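You operate a simulated robot arm through the tools that you are given. There is no shell and no other tool. Be economical: measure what you need, move in short steps, check, and stop when the job is done.

The job below is to be done with a simulated robot arm. You get a single attempt, and the scene is never put back.

TASK
Swap the capacitor at CAP 1 for the blue one and fit the green coil, pressed home.
Fine: in the black tray on the green bench; stand the old brown capacitor on the bench; CAP 2 stays empty; the other parts stay where they are. Set down upright: brown capacitor.

Only the result counts: the job must be done as asked and must still hold three seconds after the hand-in. Knocking over, shifting, dropping, spilling or breaking anything else fails it. A push-on lid holds only when it is set on centred and level and pressed home; a screw cap is set on level and turned clockwise until tight.

THE ROBOT
A 6-joint arm with a two-finger parallel gripper, fixed in place. Base frame: the origin is at the foot of the arm, x ahead of it, y to its left, z up; the work surface is at about z = 76. Units: cm, rad, N and s.
With the tool pointing down near the work surface it reaches from about 36 to 82 cm from the base axis. Its first joint turns from -2.897 to 2.897 rad. Payload 3.91 kg.
The tool frame sits at the grasp point between the pads (the TCP): z along the fingers, y along the line on which they close. The tips reach 3 cm beyond it. The gripper opens to 11 cm. The fingers are 2 cm wide and 1 cm thick; the gripper's body (4.8 by 11.2 cm) begins 5.5 cm behind the TCP.
Orientation is that of the tool frame in the base frame, as [roll, pitch, yaw] about the fixed x, y, z axes, in that order (R = Rz(yaw) Ry(pitch) Rx(roll)). With the fingers straight down and closing along the base's y, the tool's x points along the base's -x, its y along +y and its z along -z.

THE INTERFACE
- The arm moves only by the tool servo_tool. Its arguments are lists of equal length, an entry for each row: "travel": the shift along the tool's x, y, z in units of 30 mm (1.0 is 30 mm), a list of three; "angular": the turn, a rotation vector about the tool's x, y, z in units of 8 degrees (1.0 is 8 degrees), a list of three. In form: {"travel": [[dx, dy, dz], ...], "angular": [[ax, ay, az], ...]}. A call has 1 to 12 rows; each row shifts and turns the commanded pose from where the row before left it, along the tool's axes as they then stand. "grip" is the opening, from 0 (shut) to 1 (fully open), set as the call begins (left out, the last holds). A call with a number of a shift or a turn outside -1 to 1 is refused whole. Each row takes 0.2 s and may step no farther than 5 cm and 0.15 rad from the row before; otherwise, or with a gripper value out of range, the whole call is refused. Where a pose cannot be reached the arm comes as near as it can. A force on the tool above 40 N (or 10 N above the force at the start of the call, whichever is more), or a blocked arm, ends the call early, and 0.2 s more pass. Each finger travels about 4.5 cm/s and halts on what it meets, pressing with about 27 N; the grip force reading is that of the motor and also rises with nothing between the fingers. The clock runs only during rows and for 0.2 s after the last one: add rows that do not move to give the fingers time. It gives the time, the measured TCP pose, the force on the tool (base axes), the opening and the grip force at its end, in the units of the frame above (readings bear some noise), with the torque about the TCP (base axes, N m) and any sound that the robot's microphone picked up, and new pictures: "views" is both (left out), scene, wrist or none.
- Cameras (640 x 400 px; columns grow to the right, rows downward): "scene" is fixed at [4.93, 65.1, 150.14]; the picture's right is [-0.41, -0.91, 0.00], its down [-0.83, 0.37, -0.41] and it looks along [0.37, -0.17, -0.91] (base axes); focal length 362 px, centre (320, 200). "wrist" rides on the gripper at [7.7, 0.7, -11.5] in the tool frame; the picture's right is [-0.09, 1.00, 0.00], its down [-0.80, -0.07, -0.59] and it looks along [-0.59, -0.05, 0.80] (tool axes); focal length 270 px, centre (320, 200). There is no depth. A picture from a camera that has moved, and an enlarged one, comes with that camera's place and axes in the base frame and with its lens.
- raise_lower(by): slides the trunk up (or, below 0, down) by that many cm; the arm rides with it, the base frame stays. It gives what a move gives, with no picture.
- zoom(camera, box): a new picture of the part [left, top, right, bottom] of that camera's present view, enlarged. It takes no simulated time.
- hand_in(): hands the job in; it is judged then, once.

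Go step by step. Nothing tells you positions but the pictures and the camera data: compare them with the known pose of the tool, close in by small moves and look again before you grip or let go. The budget is 120 turns and 200 pictures, counting those below and the enlarged ones. Unless the task says otherwise, let go and move clear before handing in, and close with one line.

The tools are called after ">>>" as a command line: name --argument value ..., lists and objects as JSON in quotes. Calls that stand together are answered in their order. servo_tool: Moves the arm, as the interface text tells. Its arguments: {"type":"object","properties":{"travel":{"type":"array","items":{"type":"array","items":{"type":"number"}}},"angular":{"type":"array","items":{"type":"array","items":{"type":"number"}}},"grip":{"type":"number"},"views":{"type":"string","enum":["both","scene","wrist","none"]}},"required":["travel","angular"]} The other tools are called the same way: raise_lower (by) slides the trunk up or down; zoom (camera, box) takes an enlarged picture of a part of a camera's view; hand_in () hands the job in.

At the start:

```text
clock: 0.0
ee_pos: [30.02, 39.74, 101.82]
ee_rot: [-3.141, 0.001, -3.141]
ft_force: [0.3, -0.4, -0.1]
torque: [0.0, 0.03, -0.01]
finger_gap: 11.03
gripper_force: 0.2
trunk travel left (down, up): [-42.5, 18.5]
```

scene: 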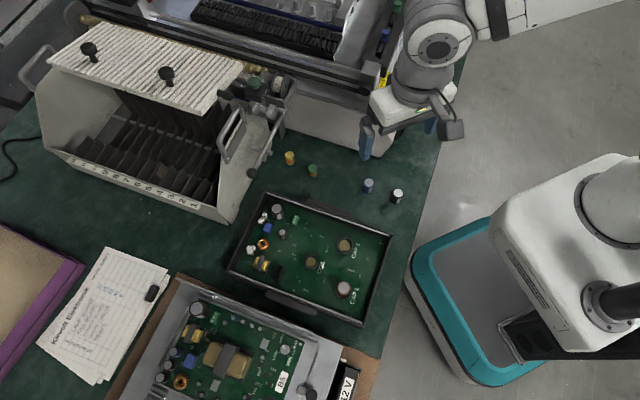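
wrist: 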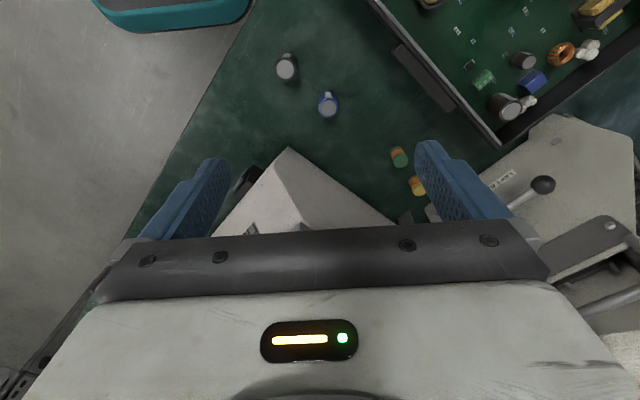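

The bench has a black tray with the board and loose parts (yellow, green, blue, white) beside it. I'll zoom to read the labels.

>>> zoom --camera "scene" --box '[220, 180, 400, 330]'

>>> zoom --camera "scene" --box '[260, 130, 420, 230]'

```text
2.67 times, centred on (310, 255) of scene
camera zoom: at [4.93, 65.1, 150.14], right [-0.41, -0.91, 0.0], down [-0.83, 0.37, -0.41], along [0.37, -0.17, -0.91], focal length 965 px, centre (347, 53)
```

zoom: 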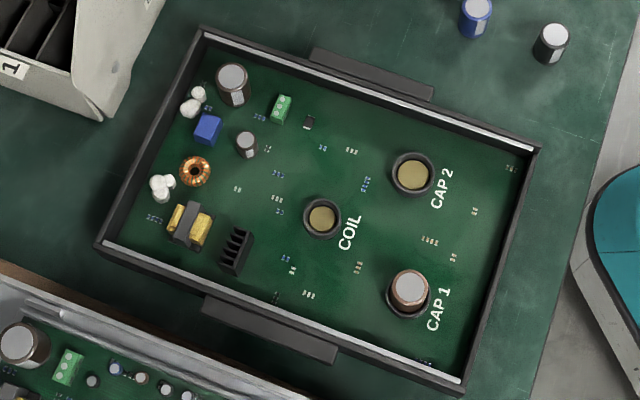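

```text
4.00 times, centred on (340, 180) of scene
camera zoom: at [4.93, 65.1, 150.14], right [-0.41, -0.91, 0.0], down [-0.83, 0.37, -0.41], along [0.37, -0.17, -0.91], focal length 1447 px, centre (240, 280)
```

zoom: 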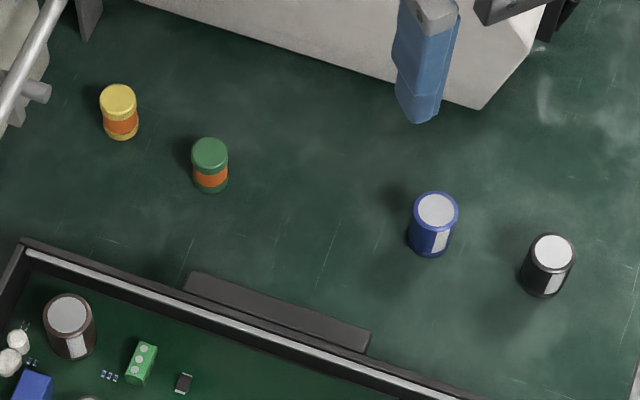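

Estimates (base frame): brown/CAP 1 ≈ (14.5, 55.9), COIL ≈ (22.8, 59.2), blue ≈ (33, 40.5), green coil ≈ (42, 50.2). I'll move over CAP 1 for a closer look.

>>> servo_tool --travel '[[0.86, 0.89, 0.3], [0.86, 0.89, 0.3], [0.86, 0.89, 0.3], [0.86, 0.89, 0.3], [0.86, 0.89, 0.3], [0.86, 0.89, 0.3]]' --angular '[[0, 0, 0], [0, 0, 0], [0, 0, 0], [0, 0, 0], [0, 0, 0], [0, 0, 0]]'

```text
clock: 1.4
ee_pos: [14.48, 55.92, 96.44]
ee_rot: [-3.141, 0.001, -3.141]
ft_force: [-0.4, 0.1, 0.4]
torque: [-0.01, -0.01, 0.0]
finger_gap: 10.98
gripper_force: 0.0
trunk travel left (down, up): [-42.5, 18.5]
camera wrist: at [6.83, 56.6, 107.67], right [0.09, 1.0, 0.0], down [0.8, -0.07, 0.59], along [0.59, -0.05, -0.8], focal length 270 px, centre (320, 200)
```

scene: 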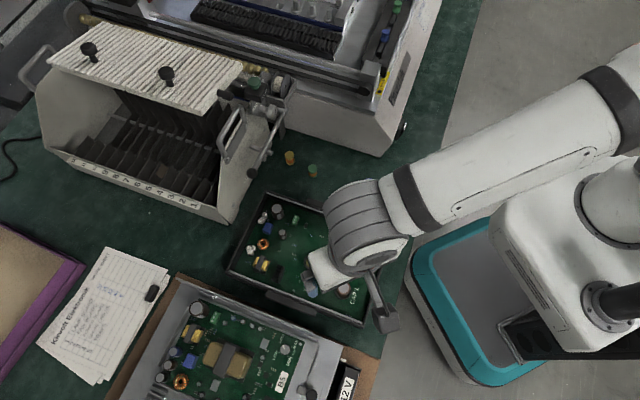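
wrist: 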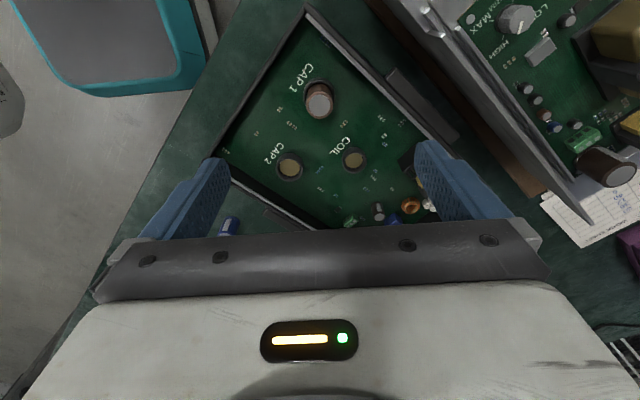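

Brown cap is at about (15.0, 55.75) and the tray is turned 45°. I'll lower with narrowed fingers and look closer.

>>> servo_tool --travel '[[-0.17, -0.06, 0.6], [0, 0, 0.8], [0, 0, 0.8], [0, 0, 0.6], [0, 0, 0], [0, 0, 0]]' --angular '[[0, 0, 0], [0, 0, 0], [0, 0, 0], [0, 0, 0], [0, 0, 0], [0, 0, 0]]' --grip 0.43

>>> zoom --camera "wrist" --box '[220, 20, 420, 240]'

```text
clock: 2.8
ee_pos: [14.96, 55.62, 87.9]
ee_rot: [-3.142, 0.002, -3.141]
ft_force: [-1.0, -0.6, 0.1]
torque: [-0.01, -0.03, 0.02]
finger_gap: 4.74
gripper_force: 0.1
trunk travel left (down, up): [-42.5, 18.5]
camera wrist: at [7.37, 56.27, 99.22], right [0.09, 1.0, 0.0], down [0.8, -0.07, 0.59], along [0.59, -0.05, -0.8], focal length 270 px, centre (320, 200)
```

scene: 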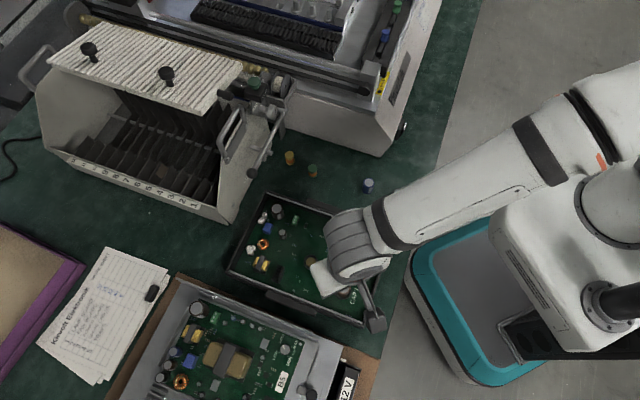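
wrist: 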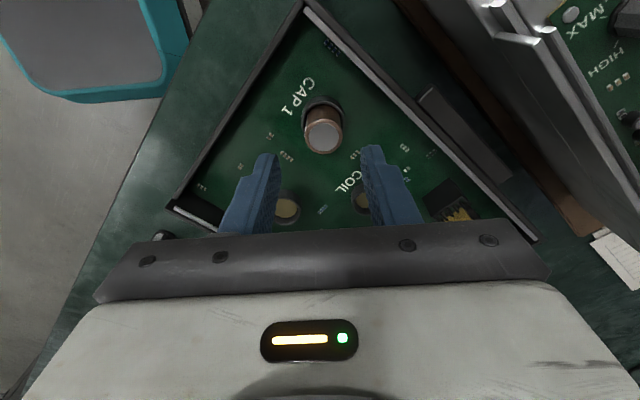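

```text
1.82 times, centred on (320, 130) of wrist
camera zoom: at [7.37, 56.27, 99.22], right [0.09, 1.0, 0.0], down [0.8, -0.07, 0.59], along [0.59, -0.05, -0.8], focal length 491 px, centre (320, 327)
```

zoom: 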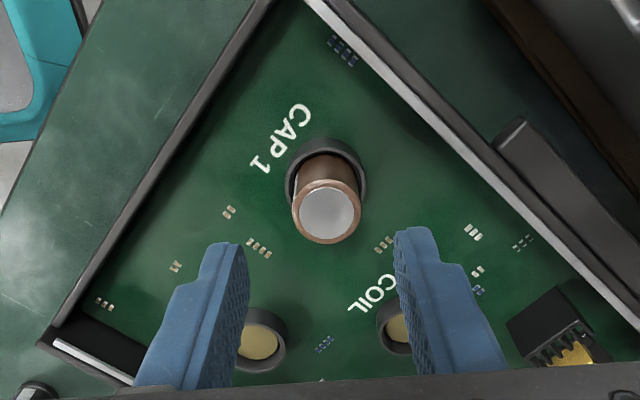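

Brown top centre is around (15.2, 55.8), top z ≈ 80.5. Lowering so the tips surround its upper part.

>>> servo_tool --travel '[[-0.1, 0.06, 0.6], [0, 0, 0.6], [0, 0, 0.5], [0, 0, 0.3], [0, 0, 0]]' --angular '[[0, 0, 0], [0, 0, 0], [0, 0, 0], [0, 0, 0], [0, 0, 0]]' --views "wrist"

>>> zoom --camera "wrist" --box '[220, 90, 420, 240]'

```text
clock: 4.0
ee_pos: [15.35, 55.89, 82.04]
ee_rot: [3.141, 0.0, -3.14]
ft_force: [0.5, 0.3, 4.9]
torque: [-0.14, -0.02, -0.01]
finger_gap: 4.68
gripper_force: 0.0
trunk travel left (down, up): [-42.5, 18.5]
camera wrist: at [7.68, 56.49, 93.3], right [0.09, 1.0, 0.0], down [0.8, -0.07, 0.59], along [0.59, -0.05, -0.8], focal length 270 px, centre (320, 200)
```

wrist: 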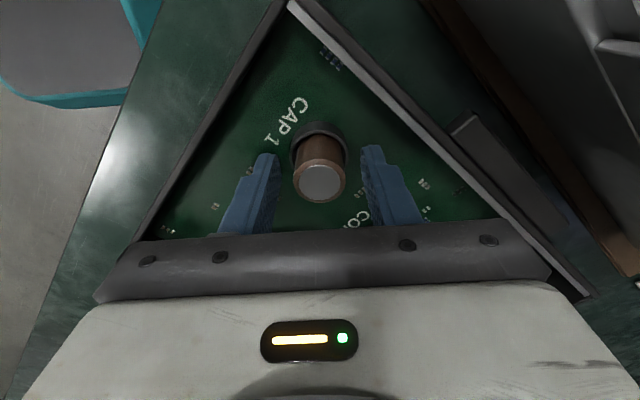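

```text
2.67 times, centred on (320, 165) of wrist
camera zoom: at [7.68, 56.49, 93.3], right [0.09, 1.0, 0.0], down [0.8, -0.07, 0.59], along [0.59, -0.05, -0.8], focal length 721 px, centre (320, 293)
```

zoom: 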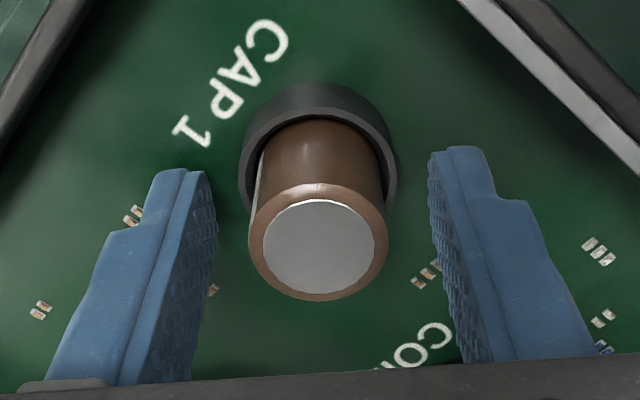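

There's a light contact (4.9 N), and triangulation puts the cap top nearer z≈82, x≈14.85. So I'll back up a bit, recentre, then close.

>>> servo_tool --travel '[[0, 0, -0.3], [0.16, 0, 0], [0, 0, 0]]' --angular '[[0, 0, 0], [0, 0, 0], [0, 0, 0]]' --views "wrist"

>>> zoom --camera "wrist" --box '[220, 90, 420, 240]'

```text
clock: 4.8
ee_pos: [14.79, 55.92, 83.0]
ee_rot: [3.14, 0.0, 3.141]
ft_force: [0.1, 0.2, -0.3]
torque: [0.0, 0.02, -0.03]
finger_gap: 4.76
gripper_force: 0.1
trunk travel left (down, up): [-42.5, 18.5]
camera wrist: at [7.18, 56.48, 94.2], right [0.09, 1.0, 0.0], down [0.8, -0.07, 0.59], along [0.59, -0.05, -0.8], focal length 270 px, centre (320, 200)
```

wrist: 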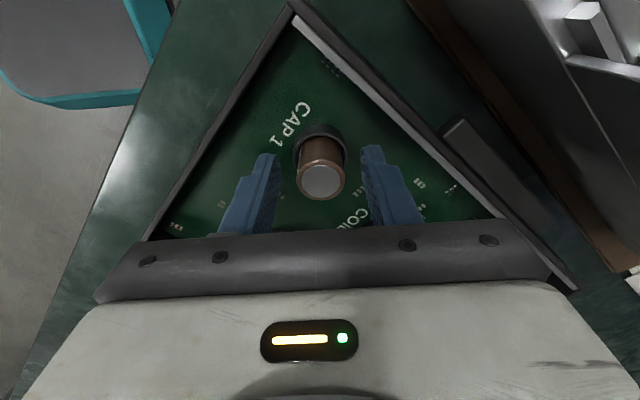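

```text
2.67 times, centred on (320, 165) of wrist
camera zoom: at [7.18, 56.48, 94.2], right [0.09, 1.0, 0.0], down [0.8, -0.07, 0.59], along [0.59, -0.05, -0.8], focal length 721 px, centre (320, 293)
```

zoom: 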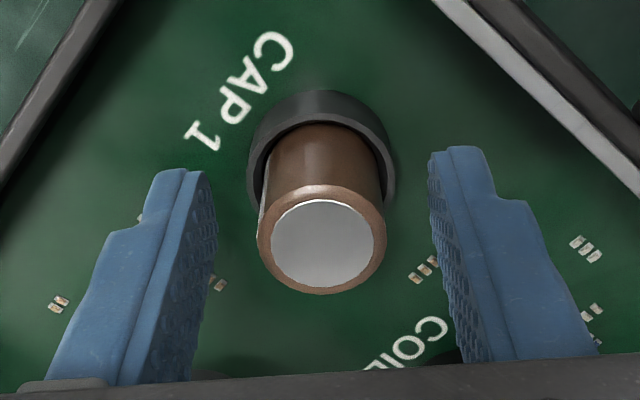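

Clear of contact and centred on the brown cap. Closing on it.

>>> servo_tool --travel '[[-0.05, 0, 0.1], [0, 0, 0], [0, 0, 0], [0, 0, 0], [0, 0, 0]]' --angular '[[0, 0, 0], [0, 0, 0], [0, 0, 0], [0, 0, 0], [0, 0, 0]]' --grip 0 --views "wrist"

>>> zoom --camera "wrist" --box '[220, 90, 420, 240]'

```text
clock: 6.0
ee_pos: [14.9, 55.92, 82.7]
ee_rot: [3.139, 0.001, -3.139]
ft_force: [-9.2, 5.1, 21.0]
torque: [0.13, 0.41, -0.3]
finger_gap: 3.84
gripper_force: 26.9
trunk travel left (down, up): [-42.5, 18.5]
camera wrist: at [7.25, 56.46, 94.05], right [0.09, 1.0, 0.0], down [0.8, -0.07, 0.6], along [0.59, -0.05, -0.8], focal length 270 px, centre (320, 200)
```

wrist: 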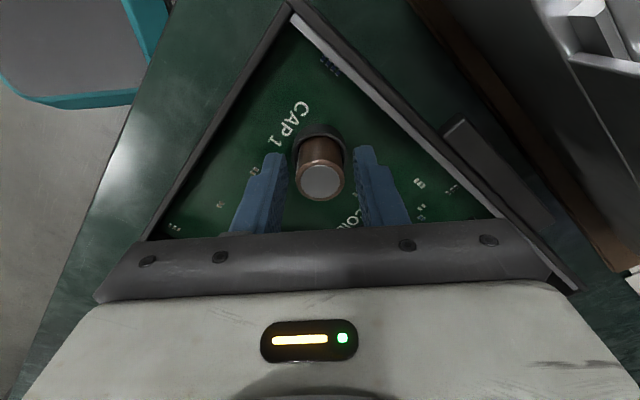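

```text
2.67 times, centred on (320, 165) of wrist
camera zoom: at [7.25, 56.46, 94.05], right [0.09, 1.0, 0.0], down [0.8, -0.07, 0.6], along [0.59, -0.05, -0.8], focal length 721 px, centre (320, 293)
```

zoom: 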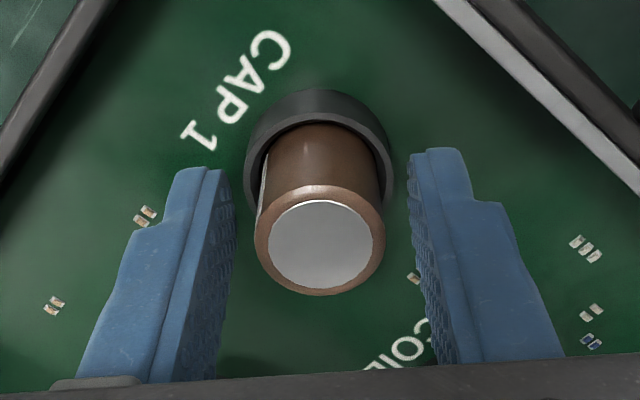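

The fingertips met the socket ring (gap 3.84). I'll open, raise about 1 cm and close again above it.

>>> servo_tool --travel '[[0, 0, 0], [0, 0, 0], [0, 0, -0.3], [0, 0, 0]]' --angular '[[0, 0, 0], [0, 0, 0], [0, 0, 0], [0, 0, 0]]' --grip 0.43 --views "none"

>>> servo_tool --travel '[[0, 0, 0], [0, 0, 0], [0, 0, 0], [0, 0, 0], [0, 0, 0]]' --angular '[[0, 0, 0], [0, 0, 0], [0, 0, 0], [0, 0, 0], [0, 0, 0]]' --grip 0 --views "wrist"

>>> zoom --camera "wrist" --box '[220, 90, 420, 240]'

```text
clock: 7.0
ee_pos: [15.02, 55.81, 83.41]
ee_rot: [-3.141, 0.001, -3.14]
ft_force: [-0.1, -1.2, -0.5]
torque: [0.0, 0.0, -0.02]
finger_gap: 4.75
gripper_force: 0.0
trunk travel left (down, up): [-42.5, 18.5]
```

```text
clock: 8.2
ee_pos: [15.06, 55.91, 83.4]
ee_rot: [-3.14, 0.001, -3.141]
ft_force: [0.3, -0.5, -0.3]
torque: [0.05, 0.02, 0.0]
finger_gap: 2.25
gripper_force: 26.8
trunk travel left (down, up): [-42.5, 18.5]
camera wrist: at [7.36, 56.46, 94.78], right [0.09, 1.0, 0.0], down [0.8, -0.07, 0.59], along [0.59, -0.05, -0.8], focal length 270 px, centre (320, 200)
```

wrist: 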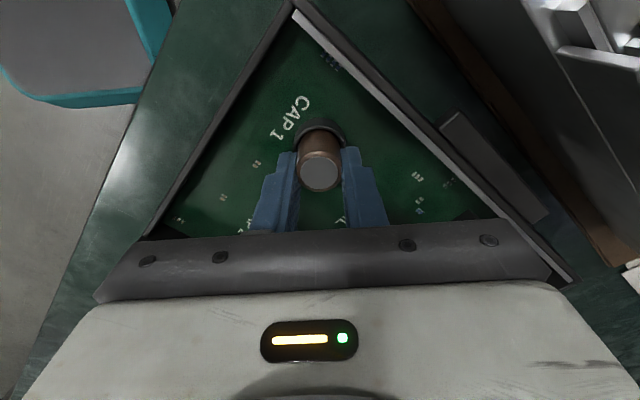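

```text
2.67 times, centred on (320, 165) of wrist
camera zoom: at [7.36, 56.46, 94.78], right [0.09, 1.0, 0.0], down [0.8, -0.07, 0.59], along [0.59, -0.05, -0.8], focal length 721 px, centre (320, 293)
```

zoom: 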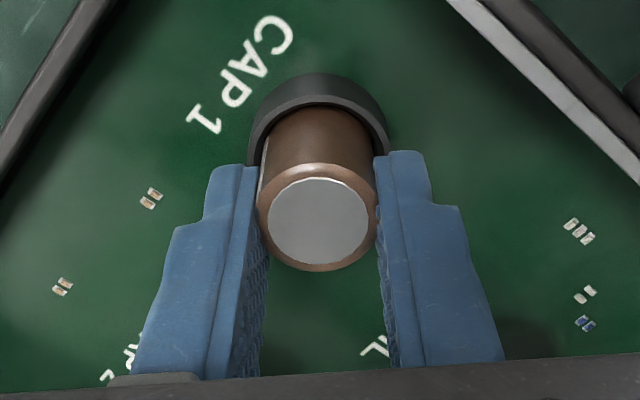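

Brown cap is gripped (2.25 cm). Lifting straight up and checking.

>>> servo_tool --travel '[[0, 0, -0.15], [0, 0, -0.25], [0, 0, -0.4], [0, 0, -0.6], [0, 0, -0.6]]' --angular '[[0, 0, 0], [0, 0, 0], [0, 0, 0], [0, 0, 0], [0, 0, 0]]' --views "wrist"

>>> zoom --camera "wrist" --box '[220, 60, 420, 240]'

```text
clock: 9.4
ee_pos: [15.17, 55.8, 89.47]
ee_rot: [-3.142, 0.0, 3.14]
ft_force: [-0.2, -0.6, 0.2]
torque: [0.0, 0.04, 0.01]
finger_gap: 2.27
gripper_force: 26.7
trunk travel left (down, up): [-42.5, 18.5]
camera wrist: at [7.4, 56.46, 100.84], right [0.09, 1.0, 0.0], down [0.8, -0.07, 0.59], along [0.59, -0.05, -0.8], focal length 270 px, centre (320, 200)
```

wrist: 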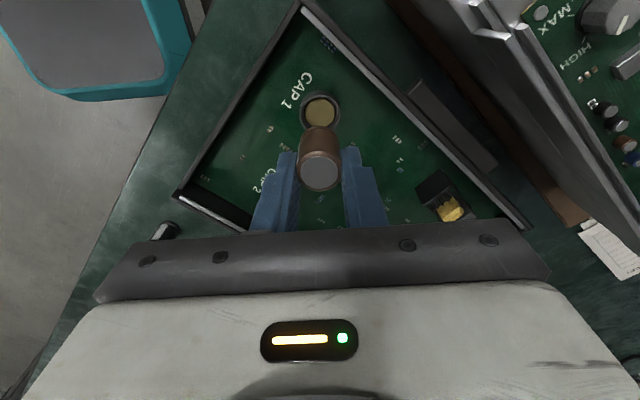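

```text
2.22 times, centred on (320, 150) of wrist
camera zoom: at [7.4, 56.46, 100.84], right [0.09, 1.0, 0.0], down [0.8, -0.07, 0.59], along [0.59, -0.05, -0.8], focal length 601 px, centre (320, 311)
```

zoom: 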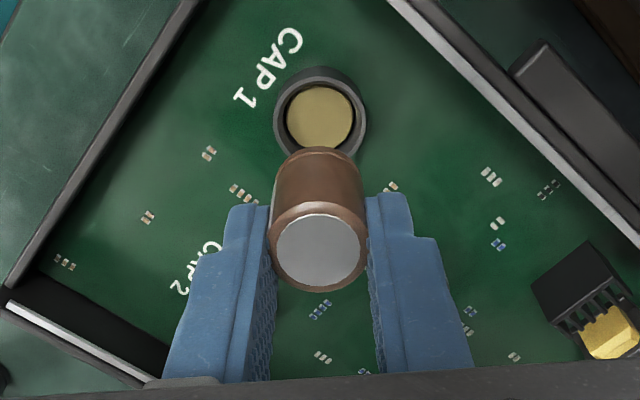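

Brown cap is out. Carrying it to the free bench spot at about (37, 45.5).

>>> servo_tool --travel '[[-0.91, -0.43, 0], [-0.91, -0.43, 0], [-0.91, -0.43, 0], [-0.91, -0.43, 0], [-0.91, -0.43, 0], [-0.91, -0.43, 0], [-0.91, -0.43, 0], [-0.91, -0.43, 0], [0, 0, 0]]' --angular '[[0, 0, 0], [0, 0, 0], [0, 0, 0], [0, 0, 0], [0, 0, 0], [0, 0, 0], [0, 0, 0], [0, 0, 0], [0, 0, 0]]'

```text
clock: 11.4
ee_pos: [36.95, 45.37, 89.6]
ee_rot: [-3.141, 0.001, -3.141]
ft_force: [0.8, -0.7, -0.6]
torque: [-0.02, -0.01, 0.05]
finger_gap: 2.25
gripper_force: 26.9
trunk travel left (down, up): [-42.5, 18.5]
camera wrist: at [29.32, 46.08, 100.87], right [0.09, 1.0, 0.0], down [0.8, -0.07, 0.59], along [0.59, -0.05, -0.8], focal length 270 px, centre (320, 200)
```

scene: 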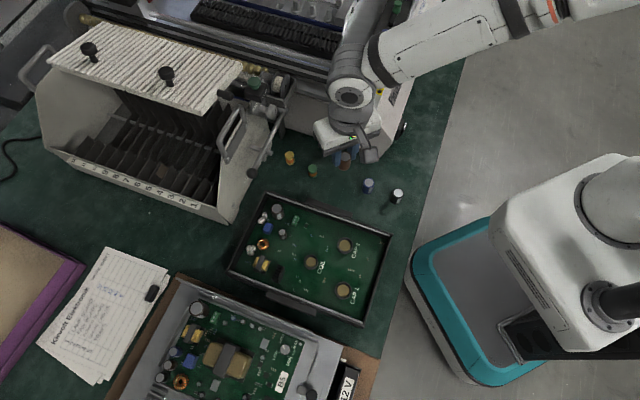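
wrist: 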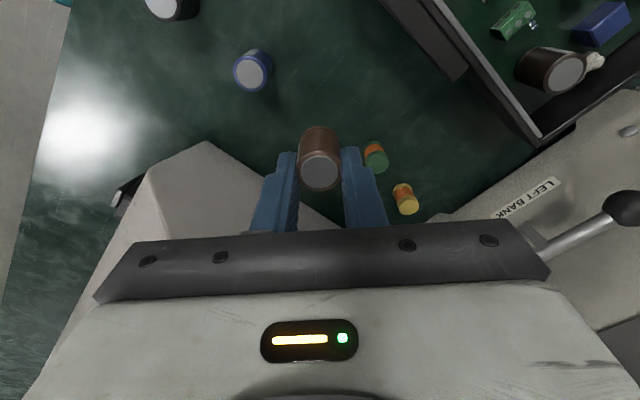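

Spot is clear; the scene shows brown between green and blue. Lowering to just above the bench.

>>> servo_tool --travel '[[0, 0, 0.8], [0, 0, 0.8], [0, 0, 0.6], [0, 0, 0.3], [0, 0, 0]]' --angular '[[0, 0, 0], [0, 0, 0], [0, 0, 0], [0, 0, 0], [0, 0, 0]]' --views "both"

>>> zoom --camera "scene" --box '[280, 110, 420, 210]'

```text
clock: 12.6
ee_pos: [36.85, 45.49, 81.94]
ee_rot: [3.141, -0.001, -3.139]
ft_force: [0.9, 0.5, 0.4]
torque: [0.01, -0.02, 0.01]
finger_gap: 2.26
gripper_force: 27.7
trunk travel left (down, up): [-42.5, 18.5]
camera wrist: at [29.29, 46.16, 93.28], right [0.09, 1.0, 0.0], down [0.8, -0.07, 0.59], along [0.59, -0.05, -0.8], focal length 270 px, centre (320, 200)
```

scene: 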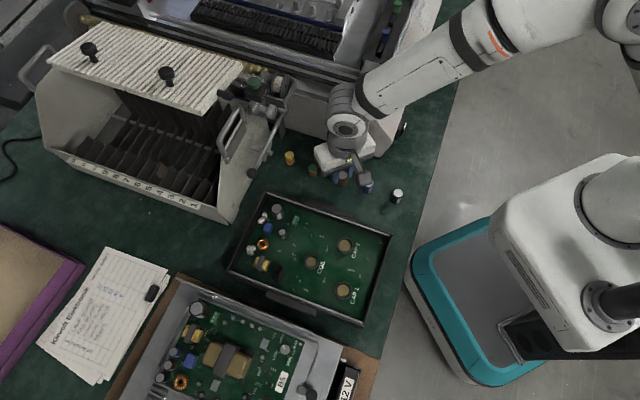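
wrist: 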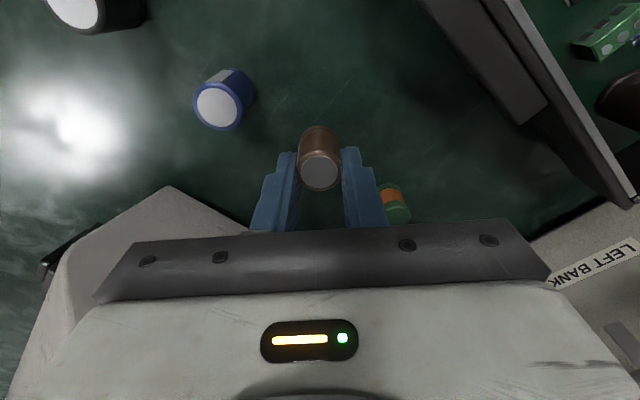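

```text
4.00 times, centred on (350, 160) of scene
camera zoom: at [4.93, 65.1, 150.14], right [-0.41, -0.91, 0.0], down [-0.83, 0.37, -0.41], along [0.37, -0.17, -0.91], focal length 1447 px, centre (200, 360)
```

zoom: 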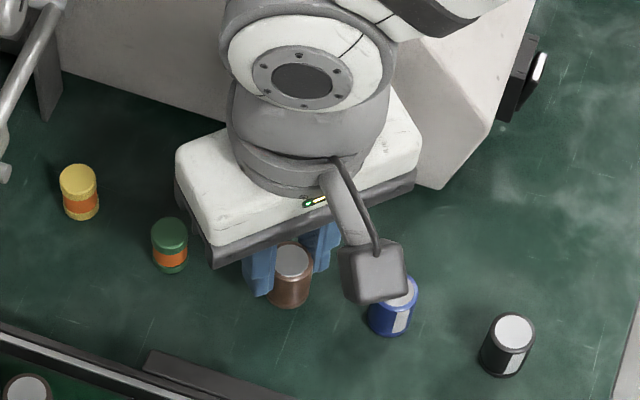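

Still free. Stepping down in small increments, watching for contact.

>>> servo_tool --travel '[[0, 0, 0.1], [0, 0, 0.1], [0, 0, 0]]' --angular '[[0, 0, 0], [0, 0, 0], [0, 0, 0]]' --views "none"

>>> servo_tool --travel '[[0, 0, 0.08], [0, 0, 0]]' --angular '[[0, 0, 0], [0, 0, 0]]' --views "none"

```text
clock: 13.4
ee_pos: [36.9, 45.48, 81.35]
ee_rot: [3.141, 0.002, -3.14]
ft_force: [-0.8, -0.1, 0.1]
torque: [0.0, -0.02, -0.03]
finger_gap: 2.28
gripper_force: 27.0
trunk travel left (down, up): [-42.5, 18.5]
```

```text
clock: 14.0
ee_pos: [36.89, 45.47, 81.19]
ee_rot: [-3.141, 0.003, -3.141]
ft_force: [-0.5, -0.4, -0.6]
torque: [-0.03, -0.03, -0.01]
finger_gap: 2.26
gripper_force: 27.0
trunk travel left (down, up): [-42.5, 18.5]
```

>>> servo_tool --travel '[[0, 0, 0.07], [0, 0, 0]]' --angular '[[0, 0, 0], [0, 0, 0]]' --views "none"

>>> servo_tool --travel '[[0, 0, 0.07], [0, 0, 0]]' --angular '[[0, 0, 0], [0, 0, 0]]' --views "wrist"

```text
clock: 14.6
ee_pos: [36.93, 45.62, 80.97]
ee_rot: [3.14, 0.001, -3.139]
ft_force: [-0.3, -0.1, 0.5]
torque: [-0.01, -0.04, 0.02]
finger_gap: 2.28
gripper_force: 26.9
trunk travel left (down, up): [-42.5, 18.5]
```

```text
clock: 15.2
ee_pos: [36.88, 45.56, 80.67]
ee_rot: [3.14, 0.0, -3.141]
ft_force: [0.6, 1.1, -0.5]
torque: [0.02, -0.02, -0.03]
finger_gap: 2.27
gripper_force: 27.3
trunk travel left (down, up): [-42.5, 18.5]
camera wrist: at [29.28, 46.18, 92.01], right [0.09, 1.0, 0.0], down [0.8, -0.07, 0.59], along [0.59, -0.05, -0.8], focal length 270 px, centre (320, 200)
```

wrist: 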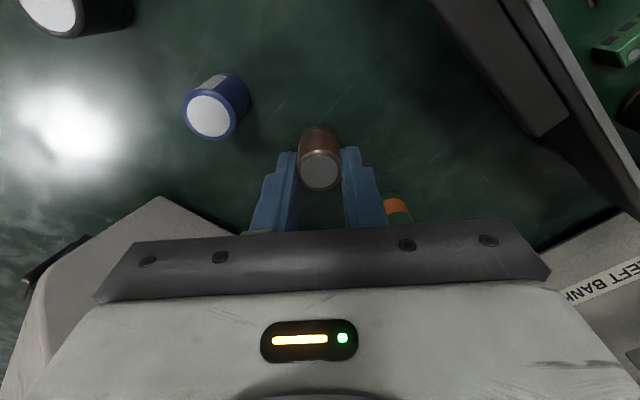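

No contact yet; continuing in 1.5–2 mm steps.

>>> servo_tool --travel '[[0, 0, 0.06], [0, 0, 0]]' --angular '[[0, 0, 0], [0, 0, 0]]' --views "none"

>>> servo_tool --travel '[[0, 0, 0.05], [0, 0, 0]]' --angular '[[0, 0, 0], [0, 0, 0]]' --views "none"

>>> zoom --camera "scene" --box '[310, 150, 390, 200]'

```text
clock: 15.8
ee_pos: [36.94, 45.58, 80.54]
ee_rot: [3.141, -0.001, 3.14]
ft_force: [0.0, -0.6, -0.6]
torque: [0.05, 0.02, -0.02]
finger_gap: 2.24
gripper_force: 26.7
trunk travel left (down, up): [-42.5, 18.5]
```

```text
clock: 16.4
ee_pos: [37.02, 45.44, 80.41]
ee_rot: [-3.14, 0.0, 3.141]
ft_force: [0.1, -0.4, 2.1]
torque: [-0.04, 0.0, -0.04]
finger_gap: 2.25
gripper_force: 26.6
trunk travel left (down, up): [-42.5, 18.5]
```

```text
8.00 times, centred on (350, 175) of scene
camera zoom: at [4.93, 65.1, 150.14], right [-0.41, -0.91, 0.0], down [-0.83, 0.37, -0.41], along [0.37, -0.17, -0.91], focal length 2894 px, centre (80, 400)
```

zoom: 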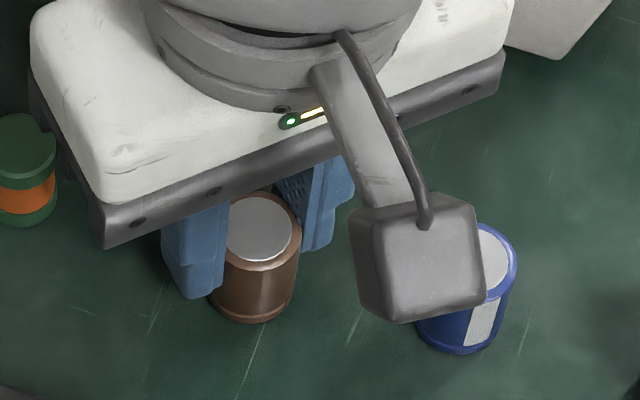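

Contact begins (2.1 N) at TCP z = 80.4. One more hair down, then release slowly.

>>> servo_tool --travel '[[0, 0, 0.03], [0, 0, 0]]' --angular '[[0, 0, 0], [0, 0, 0]]' --views "none"

>>> servo_tool --travel '[[0, 0, 0], [0, 0, 0], [0, 0, 0]]' --angular '[[0, 0, 0], [0, 0, 0], [0, 0, 0]]' --grip 0.38 --views "wrist"

```text
clock: 17.0
ee_pos: [36.9, 45.47, 80.32]
ee_rot: [3.141, 0.0, -3.141]
ft_force: [-0.3, 1.5, 4.0]
torque: [0.06, 0.04, 0.0]
finger_gap: 2.26
gripper_force: 27.1
trunk travel left (down, up): [-42.5, 18.5]
```

```text
clock: 17.8
ee_pos: [36.89, 45.55, 80.24]
ee_rot: [3.141, -0.001, 3.141]
ft_force: [-0.4, 0.2, -0.8]
torque: [-0.02, 0.0, 0.0]
finger_gap: 4.18
gripper_force: 0.1
trunk travel left (down, up): [-42.5, 18.5]
camera wrist: at [29.28, 46.19, 91.61], right [0.09, 1.0, 0.0], down [0.8, -0.07, 0.59], along [0.59, -0.05, -0.8], focal length 270 px, centre (320, 200)
```

wrist: 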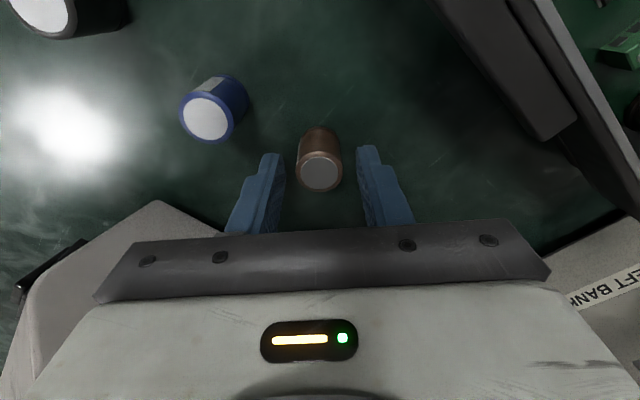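

Brown stands upright. Rising and moving over the blue one.

>>> servo_tool --travel '[[0, 0, -0.5], [0, 0, -1], [0, 0, -1], [0.65, -0.85, 0], [0.65, -0.85, 0], [0, 0, 0]]' --angular '[[0, 0, 0], [0, 0, 0], [0, 0, 0], [0, 0, 0], [0, 0, 0], [0, 0, 0]]' --views "both"

>>> zoom --camera "wrist" --box '[220, 60, 420, 240]'

```text
clock: 19.2
ee_pos: [32.97, 40.52, 87.88]
ee_rot: [-3.14, 0.001, -3.139]
ft_force: [-0.7, -0.7, 0.3]
torque: [0.02, -0.02, 0.01]
finger_gap: 4.18
gripper_force: 0.1
trunk travel left (down, up): [-42.5, 18.5]
camera wrist: at [25.3, 41.03, 99.16], right [0.09, 1.0, 0.0], down [0.8, -0.07, 0.59], along [0.59, -0.05, -0.8], focal length 270 px, centre (320, 200)
```

scene: 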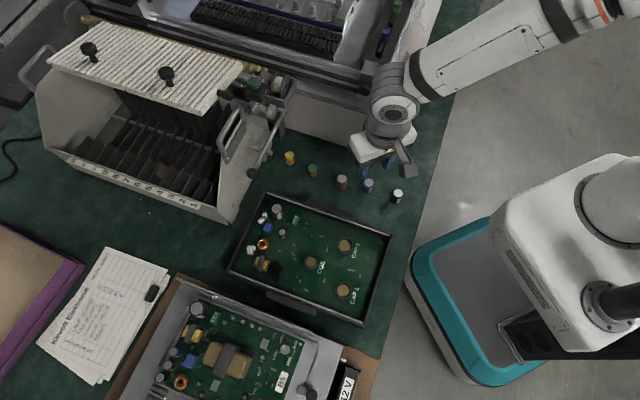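
wrist: 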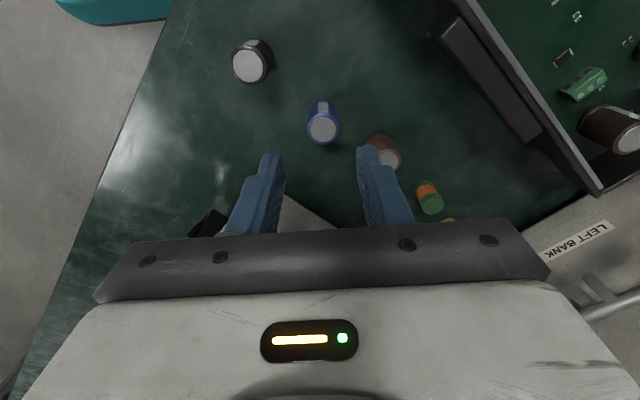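

```text
2.22 times, centred on (320, 150) of wrist
camera zoom: at [25.3, 41.03, 99.16], right [0.09, 1.0, 0.0], down [0.8, -0.07, 0.59], along [0.59, -0.05, -0.8], focal length 601 px, centre (320, 311)
```

zoom: 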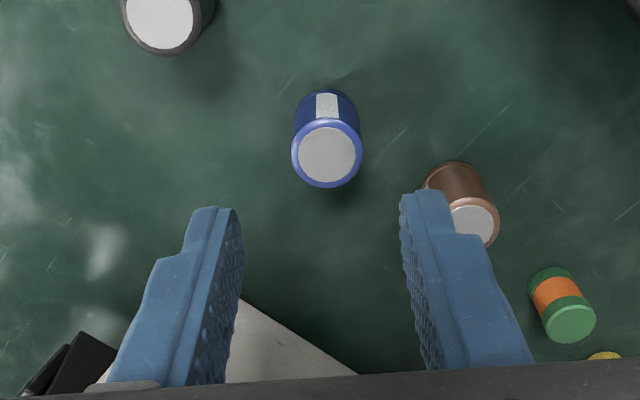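

Blue is at about (33.2, 40.55). Lowering around it to the same grip height used for brown.

>>> servo_tool --travel '[[-0.08, 0.01, 0.7], [0, 0, 0.7], [0, 0, 0.6], [0, 0, 0.45], [0, 0, 0]]' --angular '[[0, 0, 0], [0, 0, 0], [0, 0, 0], [0, 0, 0], [0, 0, 0]]' --views "wrist"

>>> zoom --camera "wrist" --box '[220, 60, 420, 240]'

```text
clock: 20.4
ee_pos: [33.27, 40.53, 80.62]
ee_rot: [3.141, 0.001, -3.141]
ft_force: [-0.5, 0.2, -0.9]
torque: [0.03, 0.01, 0.0]
finger_gap: 4.17
gripper_force: 0.0
trunk travel left (down, up): [-42.5, 18.5]
camera wrist: at [25.61, 41.09, 91.8], right [0.09, 1.0, 0.0], down [0.8, -0.07, 0.59], along [0.59, -0.05, -0.8], focal length 270 px, centre (320, 200)
```

wrist: 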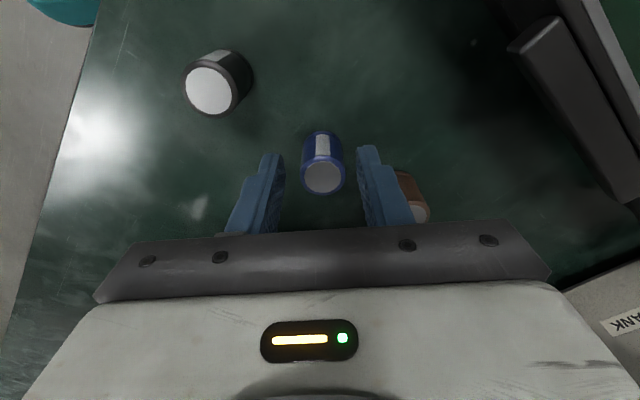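

```text
2.22 times, centred on (320, 150) of wrist
camera zoom: at [25.61, 41.09, 91.8], right [0.09, 1.0, 0.0], down [0.8, -0.07, 0.59], along [0.59, -0.05, -0.8], focal length 601 px, centre (320, 311)
```

zoom: 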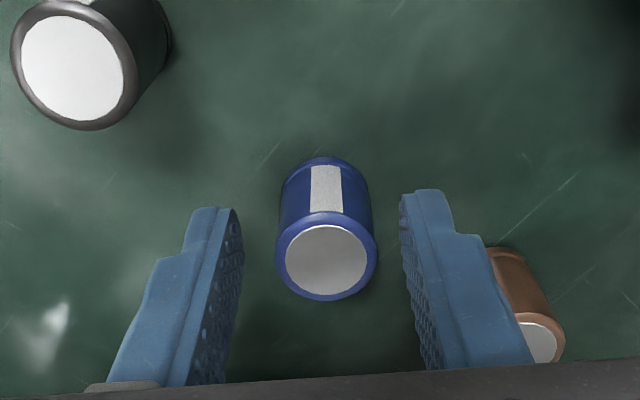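

Blue is slightly off in y; trimming and closing.

>>> servo_tool --travel '[[-0.07, 0.045, 0.05], [0, 0, 0]]' --angular '[[0, 0, 0], [0, 0, 0]]' --views "none"

>>> servo_tool --travel '[[0, 0, 0], [0, 0, 0], [0, 0, 0], [0, 0, 0]]' --angular '[[0, 0, 0], [0, 0, 0], [0, 0, 0], [0, 0, 0]]' --grip 0 --views "wrist"

>>> zoom --camera "wrist" --box '[220, 60, 420, 240]'

```text
clock: 21.0
ee_pos: [33.42, 40.56, 80.31]
ee_rot: [3.141, 0.0, 3.141]
ft_force: [-0.3, 0.3, 0.1]
torque: [-0.02, 0.0, 0.0]
finger_gap: 4.2
gripper_force: 0.1
trunk travel left (down, up): [-42.5, 18.5]
```

```text
clock: 22.0
ee_pos: [33.54, 40.71, 80.38]
ee_rot: [-3.141, 0.001, -3.141]
ft_force: [-0.7, -0.2, 1.2]
torque: [0.02, 0.02, 0.0]
finger_gap: 2.26
gripper_force: 27.2
trunk travel left (down, up): [-42.5, 18.5]
camera wrist: at [25.81, 41.23, 91.65], right [0.09, 1.0, 0.0], down [0.8, -0.07, 0.59], along [0.59, -0.05, -0.8], focal length 270 px, centre (320, 200)
```

wrist: 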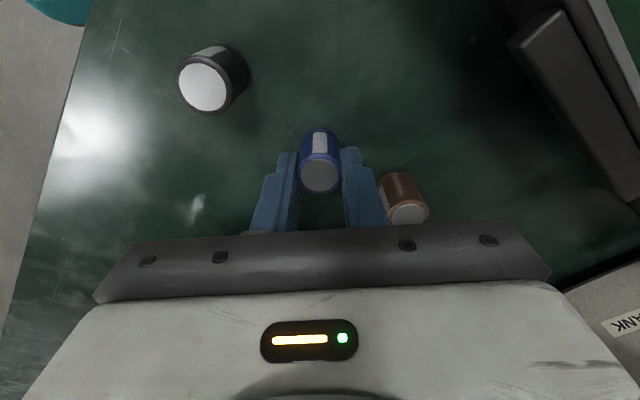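

```text
2.22 times, centred on (320, 150) of wrist
camera zoom: at [25.81, 41.23, 91.65], right [0.09, 1.0, 0.0], down [0.8, -0.07, 0.59], along [0.59, -0.05, -0.8], focal length 601 px, centre (320, 311)
```

zoom: 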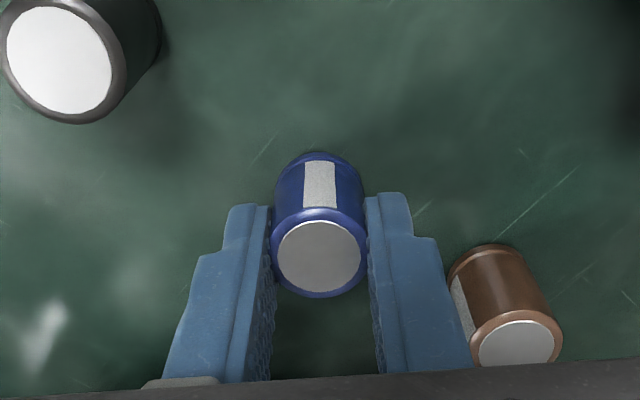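

Blue is gripped (2.26 cm). Lifting and carrying it over CAP 1.

>>> servo_tool --travel '[[0, 0, -0.4], [0, 0, -0.8], [0, 0, -0.9], [0, 0, -0.9], [0.8805, 0.7264, 0], [0.8805, 0.7264, 0], [0.8805, 0.7264, 0], [0.8805, 0.7264, 0], [0.8805, 0.7264, 0], [0.8805, 0.7264, 0], [0.8805, 0.7264, 0], [0, 0, 0]]' --angular '[[0, 0, 0], [0, 0, 0], [0, 0, 0], [0, 0, 0], [0, 0, 0], [0, 0, 0], [0, 0, 0], [0, 0, 0], [0, 0, 0], [0, 0, 0], [0, 0, 0], [0, 0, 0]]' --views "both"

>>> zoom --camera "wrist" --box '[220, 60, 420, 240]'

```text
clock: 24.6
ee_pos: [14.79, 55.93, 89.28]
ee_rot: [3.141, 0.001, -3.14]
ft_force: [-0.6, -0.2, 0.0]
torque: [-0.01, -0.01, 0.01]
finger_gap: 2.26
gripper_force: 26.9
trunk travel left (down, up): [-42.5, 18.5]
camera wrist: at [7.19, 56.46, 100.63], right [0.09, 1.0, 0.0], down [0.8, -0.07, 0.59], along [0.59, -0.05, -0.8], focal length 270 px, centre (320, 200)
```

scene: 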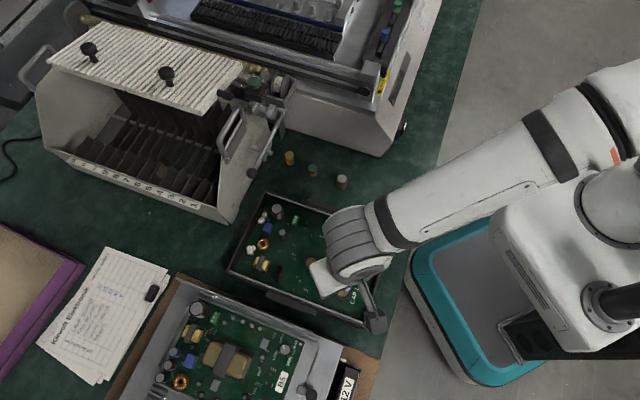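
wrist: 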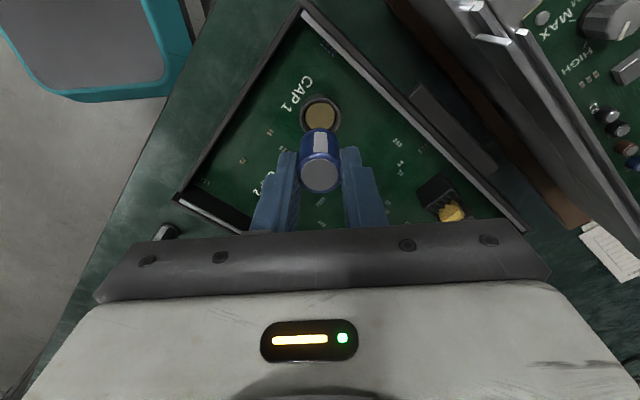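

```text
2.22 times, centred on (320, 150) of wrist
camera zoom: at [7.19, 56.46, 100.63], right [0.09, 1.0, 0.0], down [0.8, -0.07, 0.59], along [0.59, -0.05, -0.8], focal length 601 px, centre (320, 311)
```

zoom: 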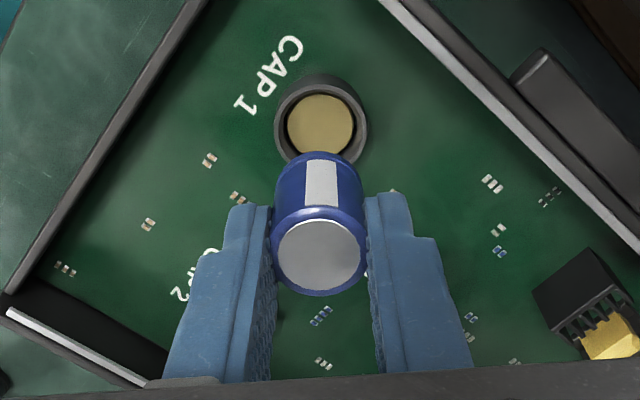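

Blue is above the socket, matching brown's lift-out pose within about 1 mm. Lowering to just above the ring.

>>> servo_tool --travel '[[-0.015, 0, 0.6], [0, 0, 0.5], [0, 0, 0.3], [0, 0, 0]]' --angular '[[0, 0, 0], [0, 0, 0], [0, 0, 0], [0, 0, 0]]' --views "wrist"

>>> zoom --camera "wrist" --box '[270, 90, 370, 200]'

```text
clock: 25.6
ee_pos: [15.06, 55.84, 85.07]
ee_rot: [3.141, 0.0, 3.141]
ft_force: [-0.5, -0.4, -0.3]
torque: [-0.04, 0.0, -0.03]
finger_gap: 2.29
gripper_force: 26.9
trunk travel left (down, up): [-42.5, 18.5]
camera wrist: at [7.34, 56.46, 96.39], right [0.09, 1.0, 0.0], down [0.8, -0.07, 0.59], along [0.59, -0.05, -0.8], focal length 270 px, centre (320, 200)
```

wrist: 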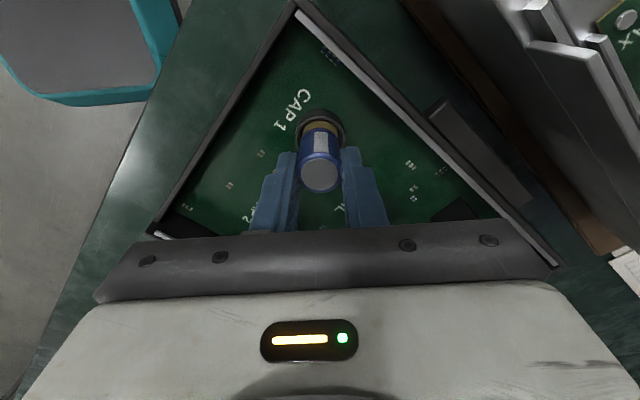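

```text
3.64 times, centred on (320, 145) of wrist
camera zoom: at [7.34, 56.46, 96.39], right [0.09, 1.0, 0.0], down [0.8, -0.07, 0.59], along [0.59, -0.05, -0.8], focal length 983 px, centre (320, 400)
```

zoom: 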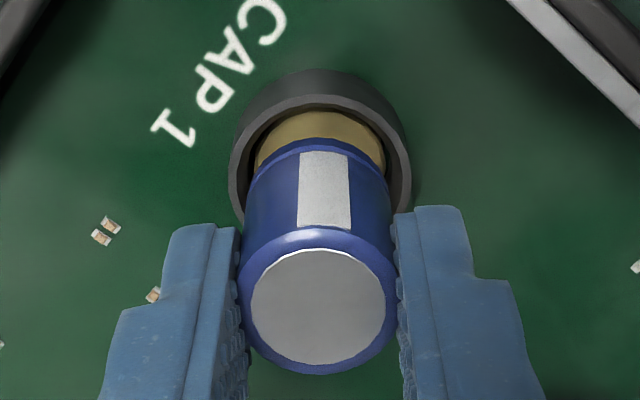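

Aligned with the ring. Lowering in small steps, watching force.

>>> servo_tool --travel '[[0, 0, 0.15], [0, 0, 0.1], [0, 0, 0.08], [0, 0, 0]]' --angular '[[0, 0, 0], [0, 0, 0], [0, 0, 0], [0, 0, 0]]' --views "none"

>>> zoom --camera "wrist" --box '[270, 90, 370, 200]'

```text
clock: 26.6
ee_pos: [14.89, 55.84, 84.18]
ee_rot: [3.142, -0.001, -3.139]
ft_force: [-5.5, -0.3, 4.2]
torque: [-0.02, 0.24, 0.03]
finger_gap: 2.3
gripper_force: 26.6
trunk travel left (down, up): [-42.5, 18.5]
```

```text
3.64 times, centred on (320, 145) of wrist
camera zoom: at [7.28, 56.47, 95.46], right [0.09, 1.0, 0.0], down [0.8, -0.07, 0.59], along [0.59, -0.05, -0.8], focal length 983 px, centre (320, 400)
```

zoom: 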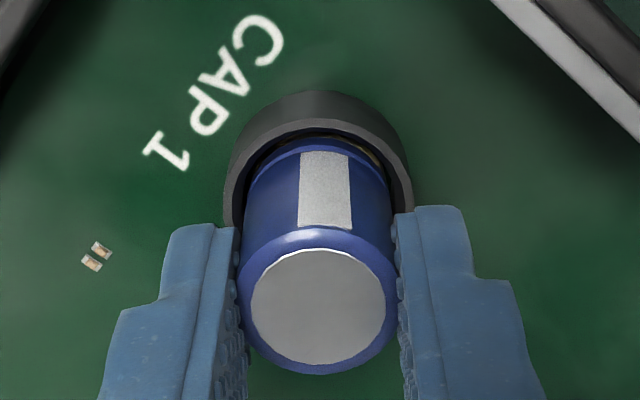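

The ring pushes the cap toward −x, so it's about 1–2 mm too far in +x. Shifting back and continuing.

>>> servo_tool --travel '[[0, 0, -0.05], [0.05, 0, 0], [0, 0, 0.05], [0, 0, 0]]' --angular '[[0, 0, 0], [0, 0, 0], [0, 0, 0], [0, 0, 0]]' --views "none"

>>> servo_tool --travel '[[0, 0, 0.07], [0, 0, 0]]' --angular '[[0, 0, 0], [0, 0, 0]]' --views "none"

```text
clock: 27.6
ee_pos: [14.79, 55.8, 84.14]
ee_rot: [-3.141, -0.001, 3.141]
ft_force: [1.6, 0.2, 3.7]
torque: [0.0, -0.04, 0.02]
finger_gap: 2.3
gripper_force: 27.0
trunk travel left (down, up): [-42.5, 18.5]
```

```text
clock: 28.2
ee_pos: [14.93, 55.74, 83.97]
ee_rot: [3.141, 0.0, -3.14]
ft_force: [0.9, -0.3, -0.4]
torque: [-0.02, -0.01, 0.02]
finger_gap: 2.34
gripper_force: 26.7
trunk travel left (down, up): [-42.5, 18.5]
```

Sliding in freely now. Continuing down to seat it.

>>> servo_tool --travel '[[0, 0, 0.08], [0, 0, 0]]' --angular '[[0, 0, 0], [0, 0, 0]]' --views "none"

>>> servo_tool --travel '[[0, 0, 0.08], [0, 0, 0]]' --angular '[[0, 0, 0], [0, 0, 0]]' --views "none"

>>> zoom --camera "wrist" --box '[270, 90, 370, 200]'

```text
clock: 28.8
ee_pos: [14.86, 55.82, 83.62]
ee_rot: [-3.141, 0.001, -3.14]
ft_force: [-0.6, -0.3, -0.8]
torque: [0.02, 0.02, -0.01]
finger_gap: 2.27
gripper_force: 27.1
trunk travel left (down, up): [-42.5, 18.5]
```

```text
clock: 29.4
ee_pos: [14.91, 55.78, 83.53]
ee_rot: [3.139, 0.001, -3.141]
ft_force: [0.2, 0.5, 5.8]
torque: [0.0, 0.03, -0.01]
finger_gap: 2.32
gripper_force: 27.0
trunk travel left (down, up): [-42.5, 18.5]
```

```text
3.64 times, centred on (320, 145) of wrist
camera zoom: at [7.21, 56.45, 94.81], right [0.09, 1.0, 0.0], down [0.8, -0.07, 0.59], along [0.59, -0.05, -0.8], focal length 983 px, centre (320, 400)
```

zoom: 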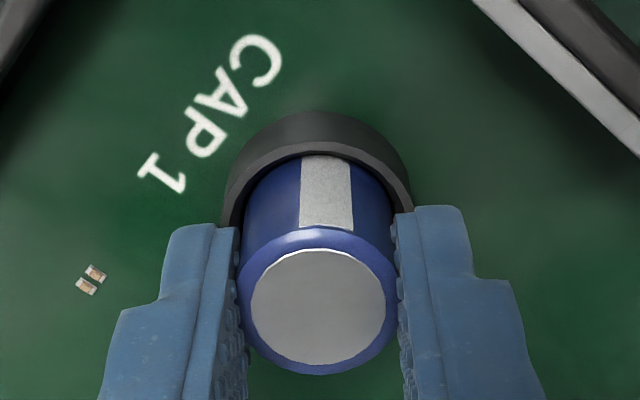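

Bottoming out (5.8 N) at the expected height. Pressing a bit further to be sure it's home.

>>> servo_tool --travel '[[0, 0, 0.05], [0, 0, 0]]' --angular '[[0, 0, 0], [0, 0, 0]]' --views "none"

>>> servo_tool --travel '[[0, 0, 0.06], [0, 0, 0]]' --angular '[[0, 0, 0], [0, 0, 0]]' --views "none"

```text
clock: 30.0
ee_pos: [14.89, 55.8, 83.54]
ee_rot: [3.137, 0.0, 3.14]
ft_force: [0.7, 1.2, 16.1]
torque: [0.01, -0.02, 0.0]
finger_gap: 2.29
gripper_force: 27.2
trunk travel left (down, up): [-42.5, 18.5]
```

```text
clock: 30.6
ee_pos: [14.9, 55.72, 83.31]
ee_rot: [3.138, 0.0, -3.14]
ft_force: [2.7, 4.9, 24.1]
torque: [0.1, 0.03, -0.03]
finger_gap: 2.3
gripper_force: 27.7
trunk travel left (down, up): [-42.5, 18.5]
```

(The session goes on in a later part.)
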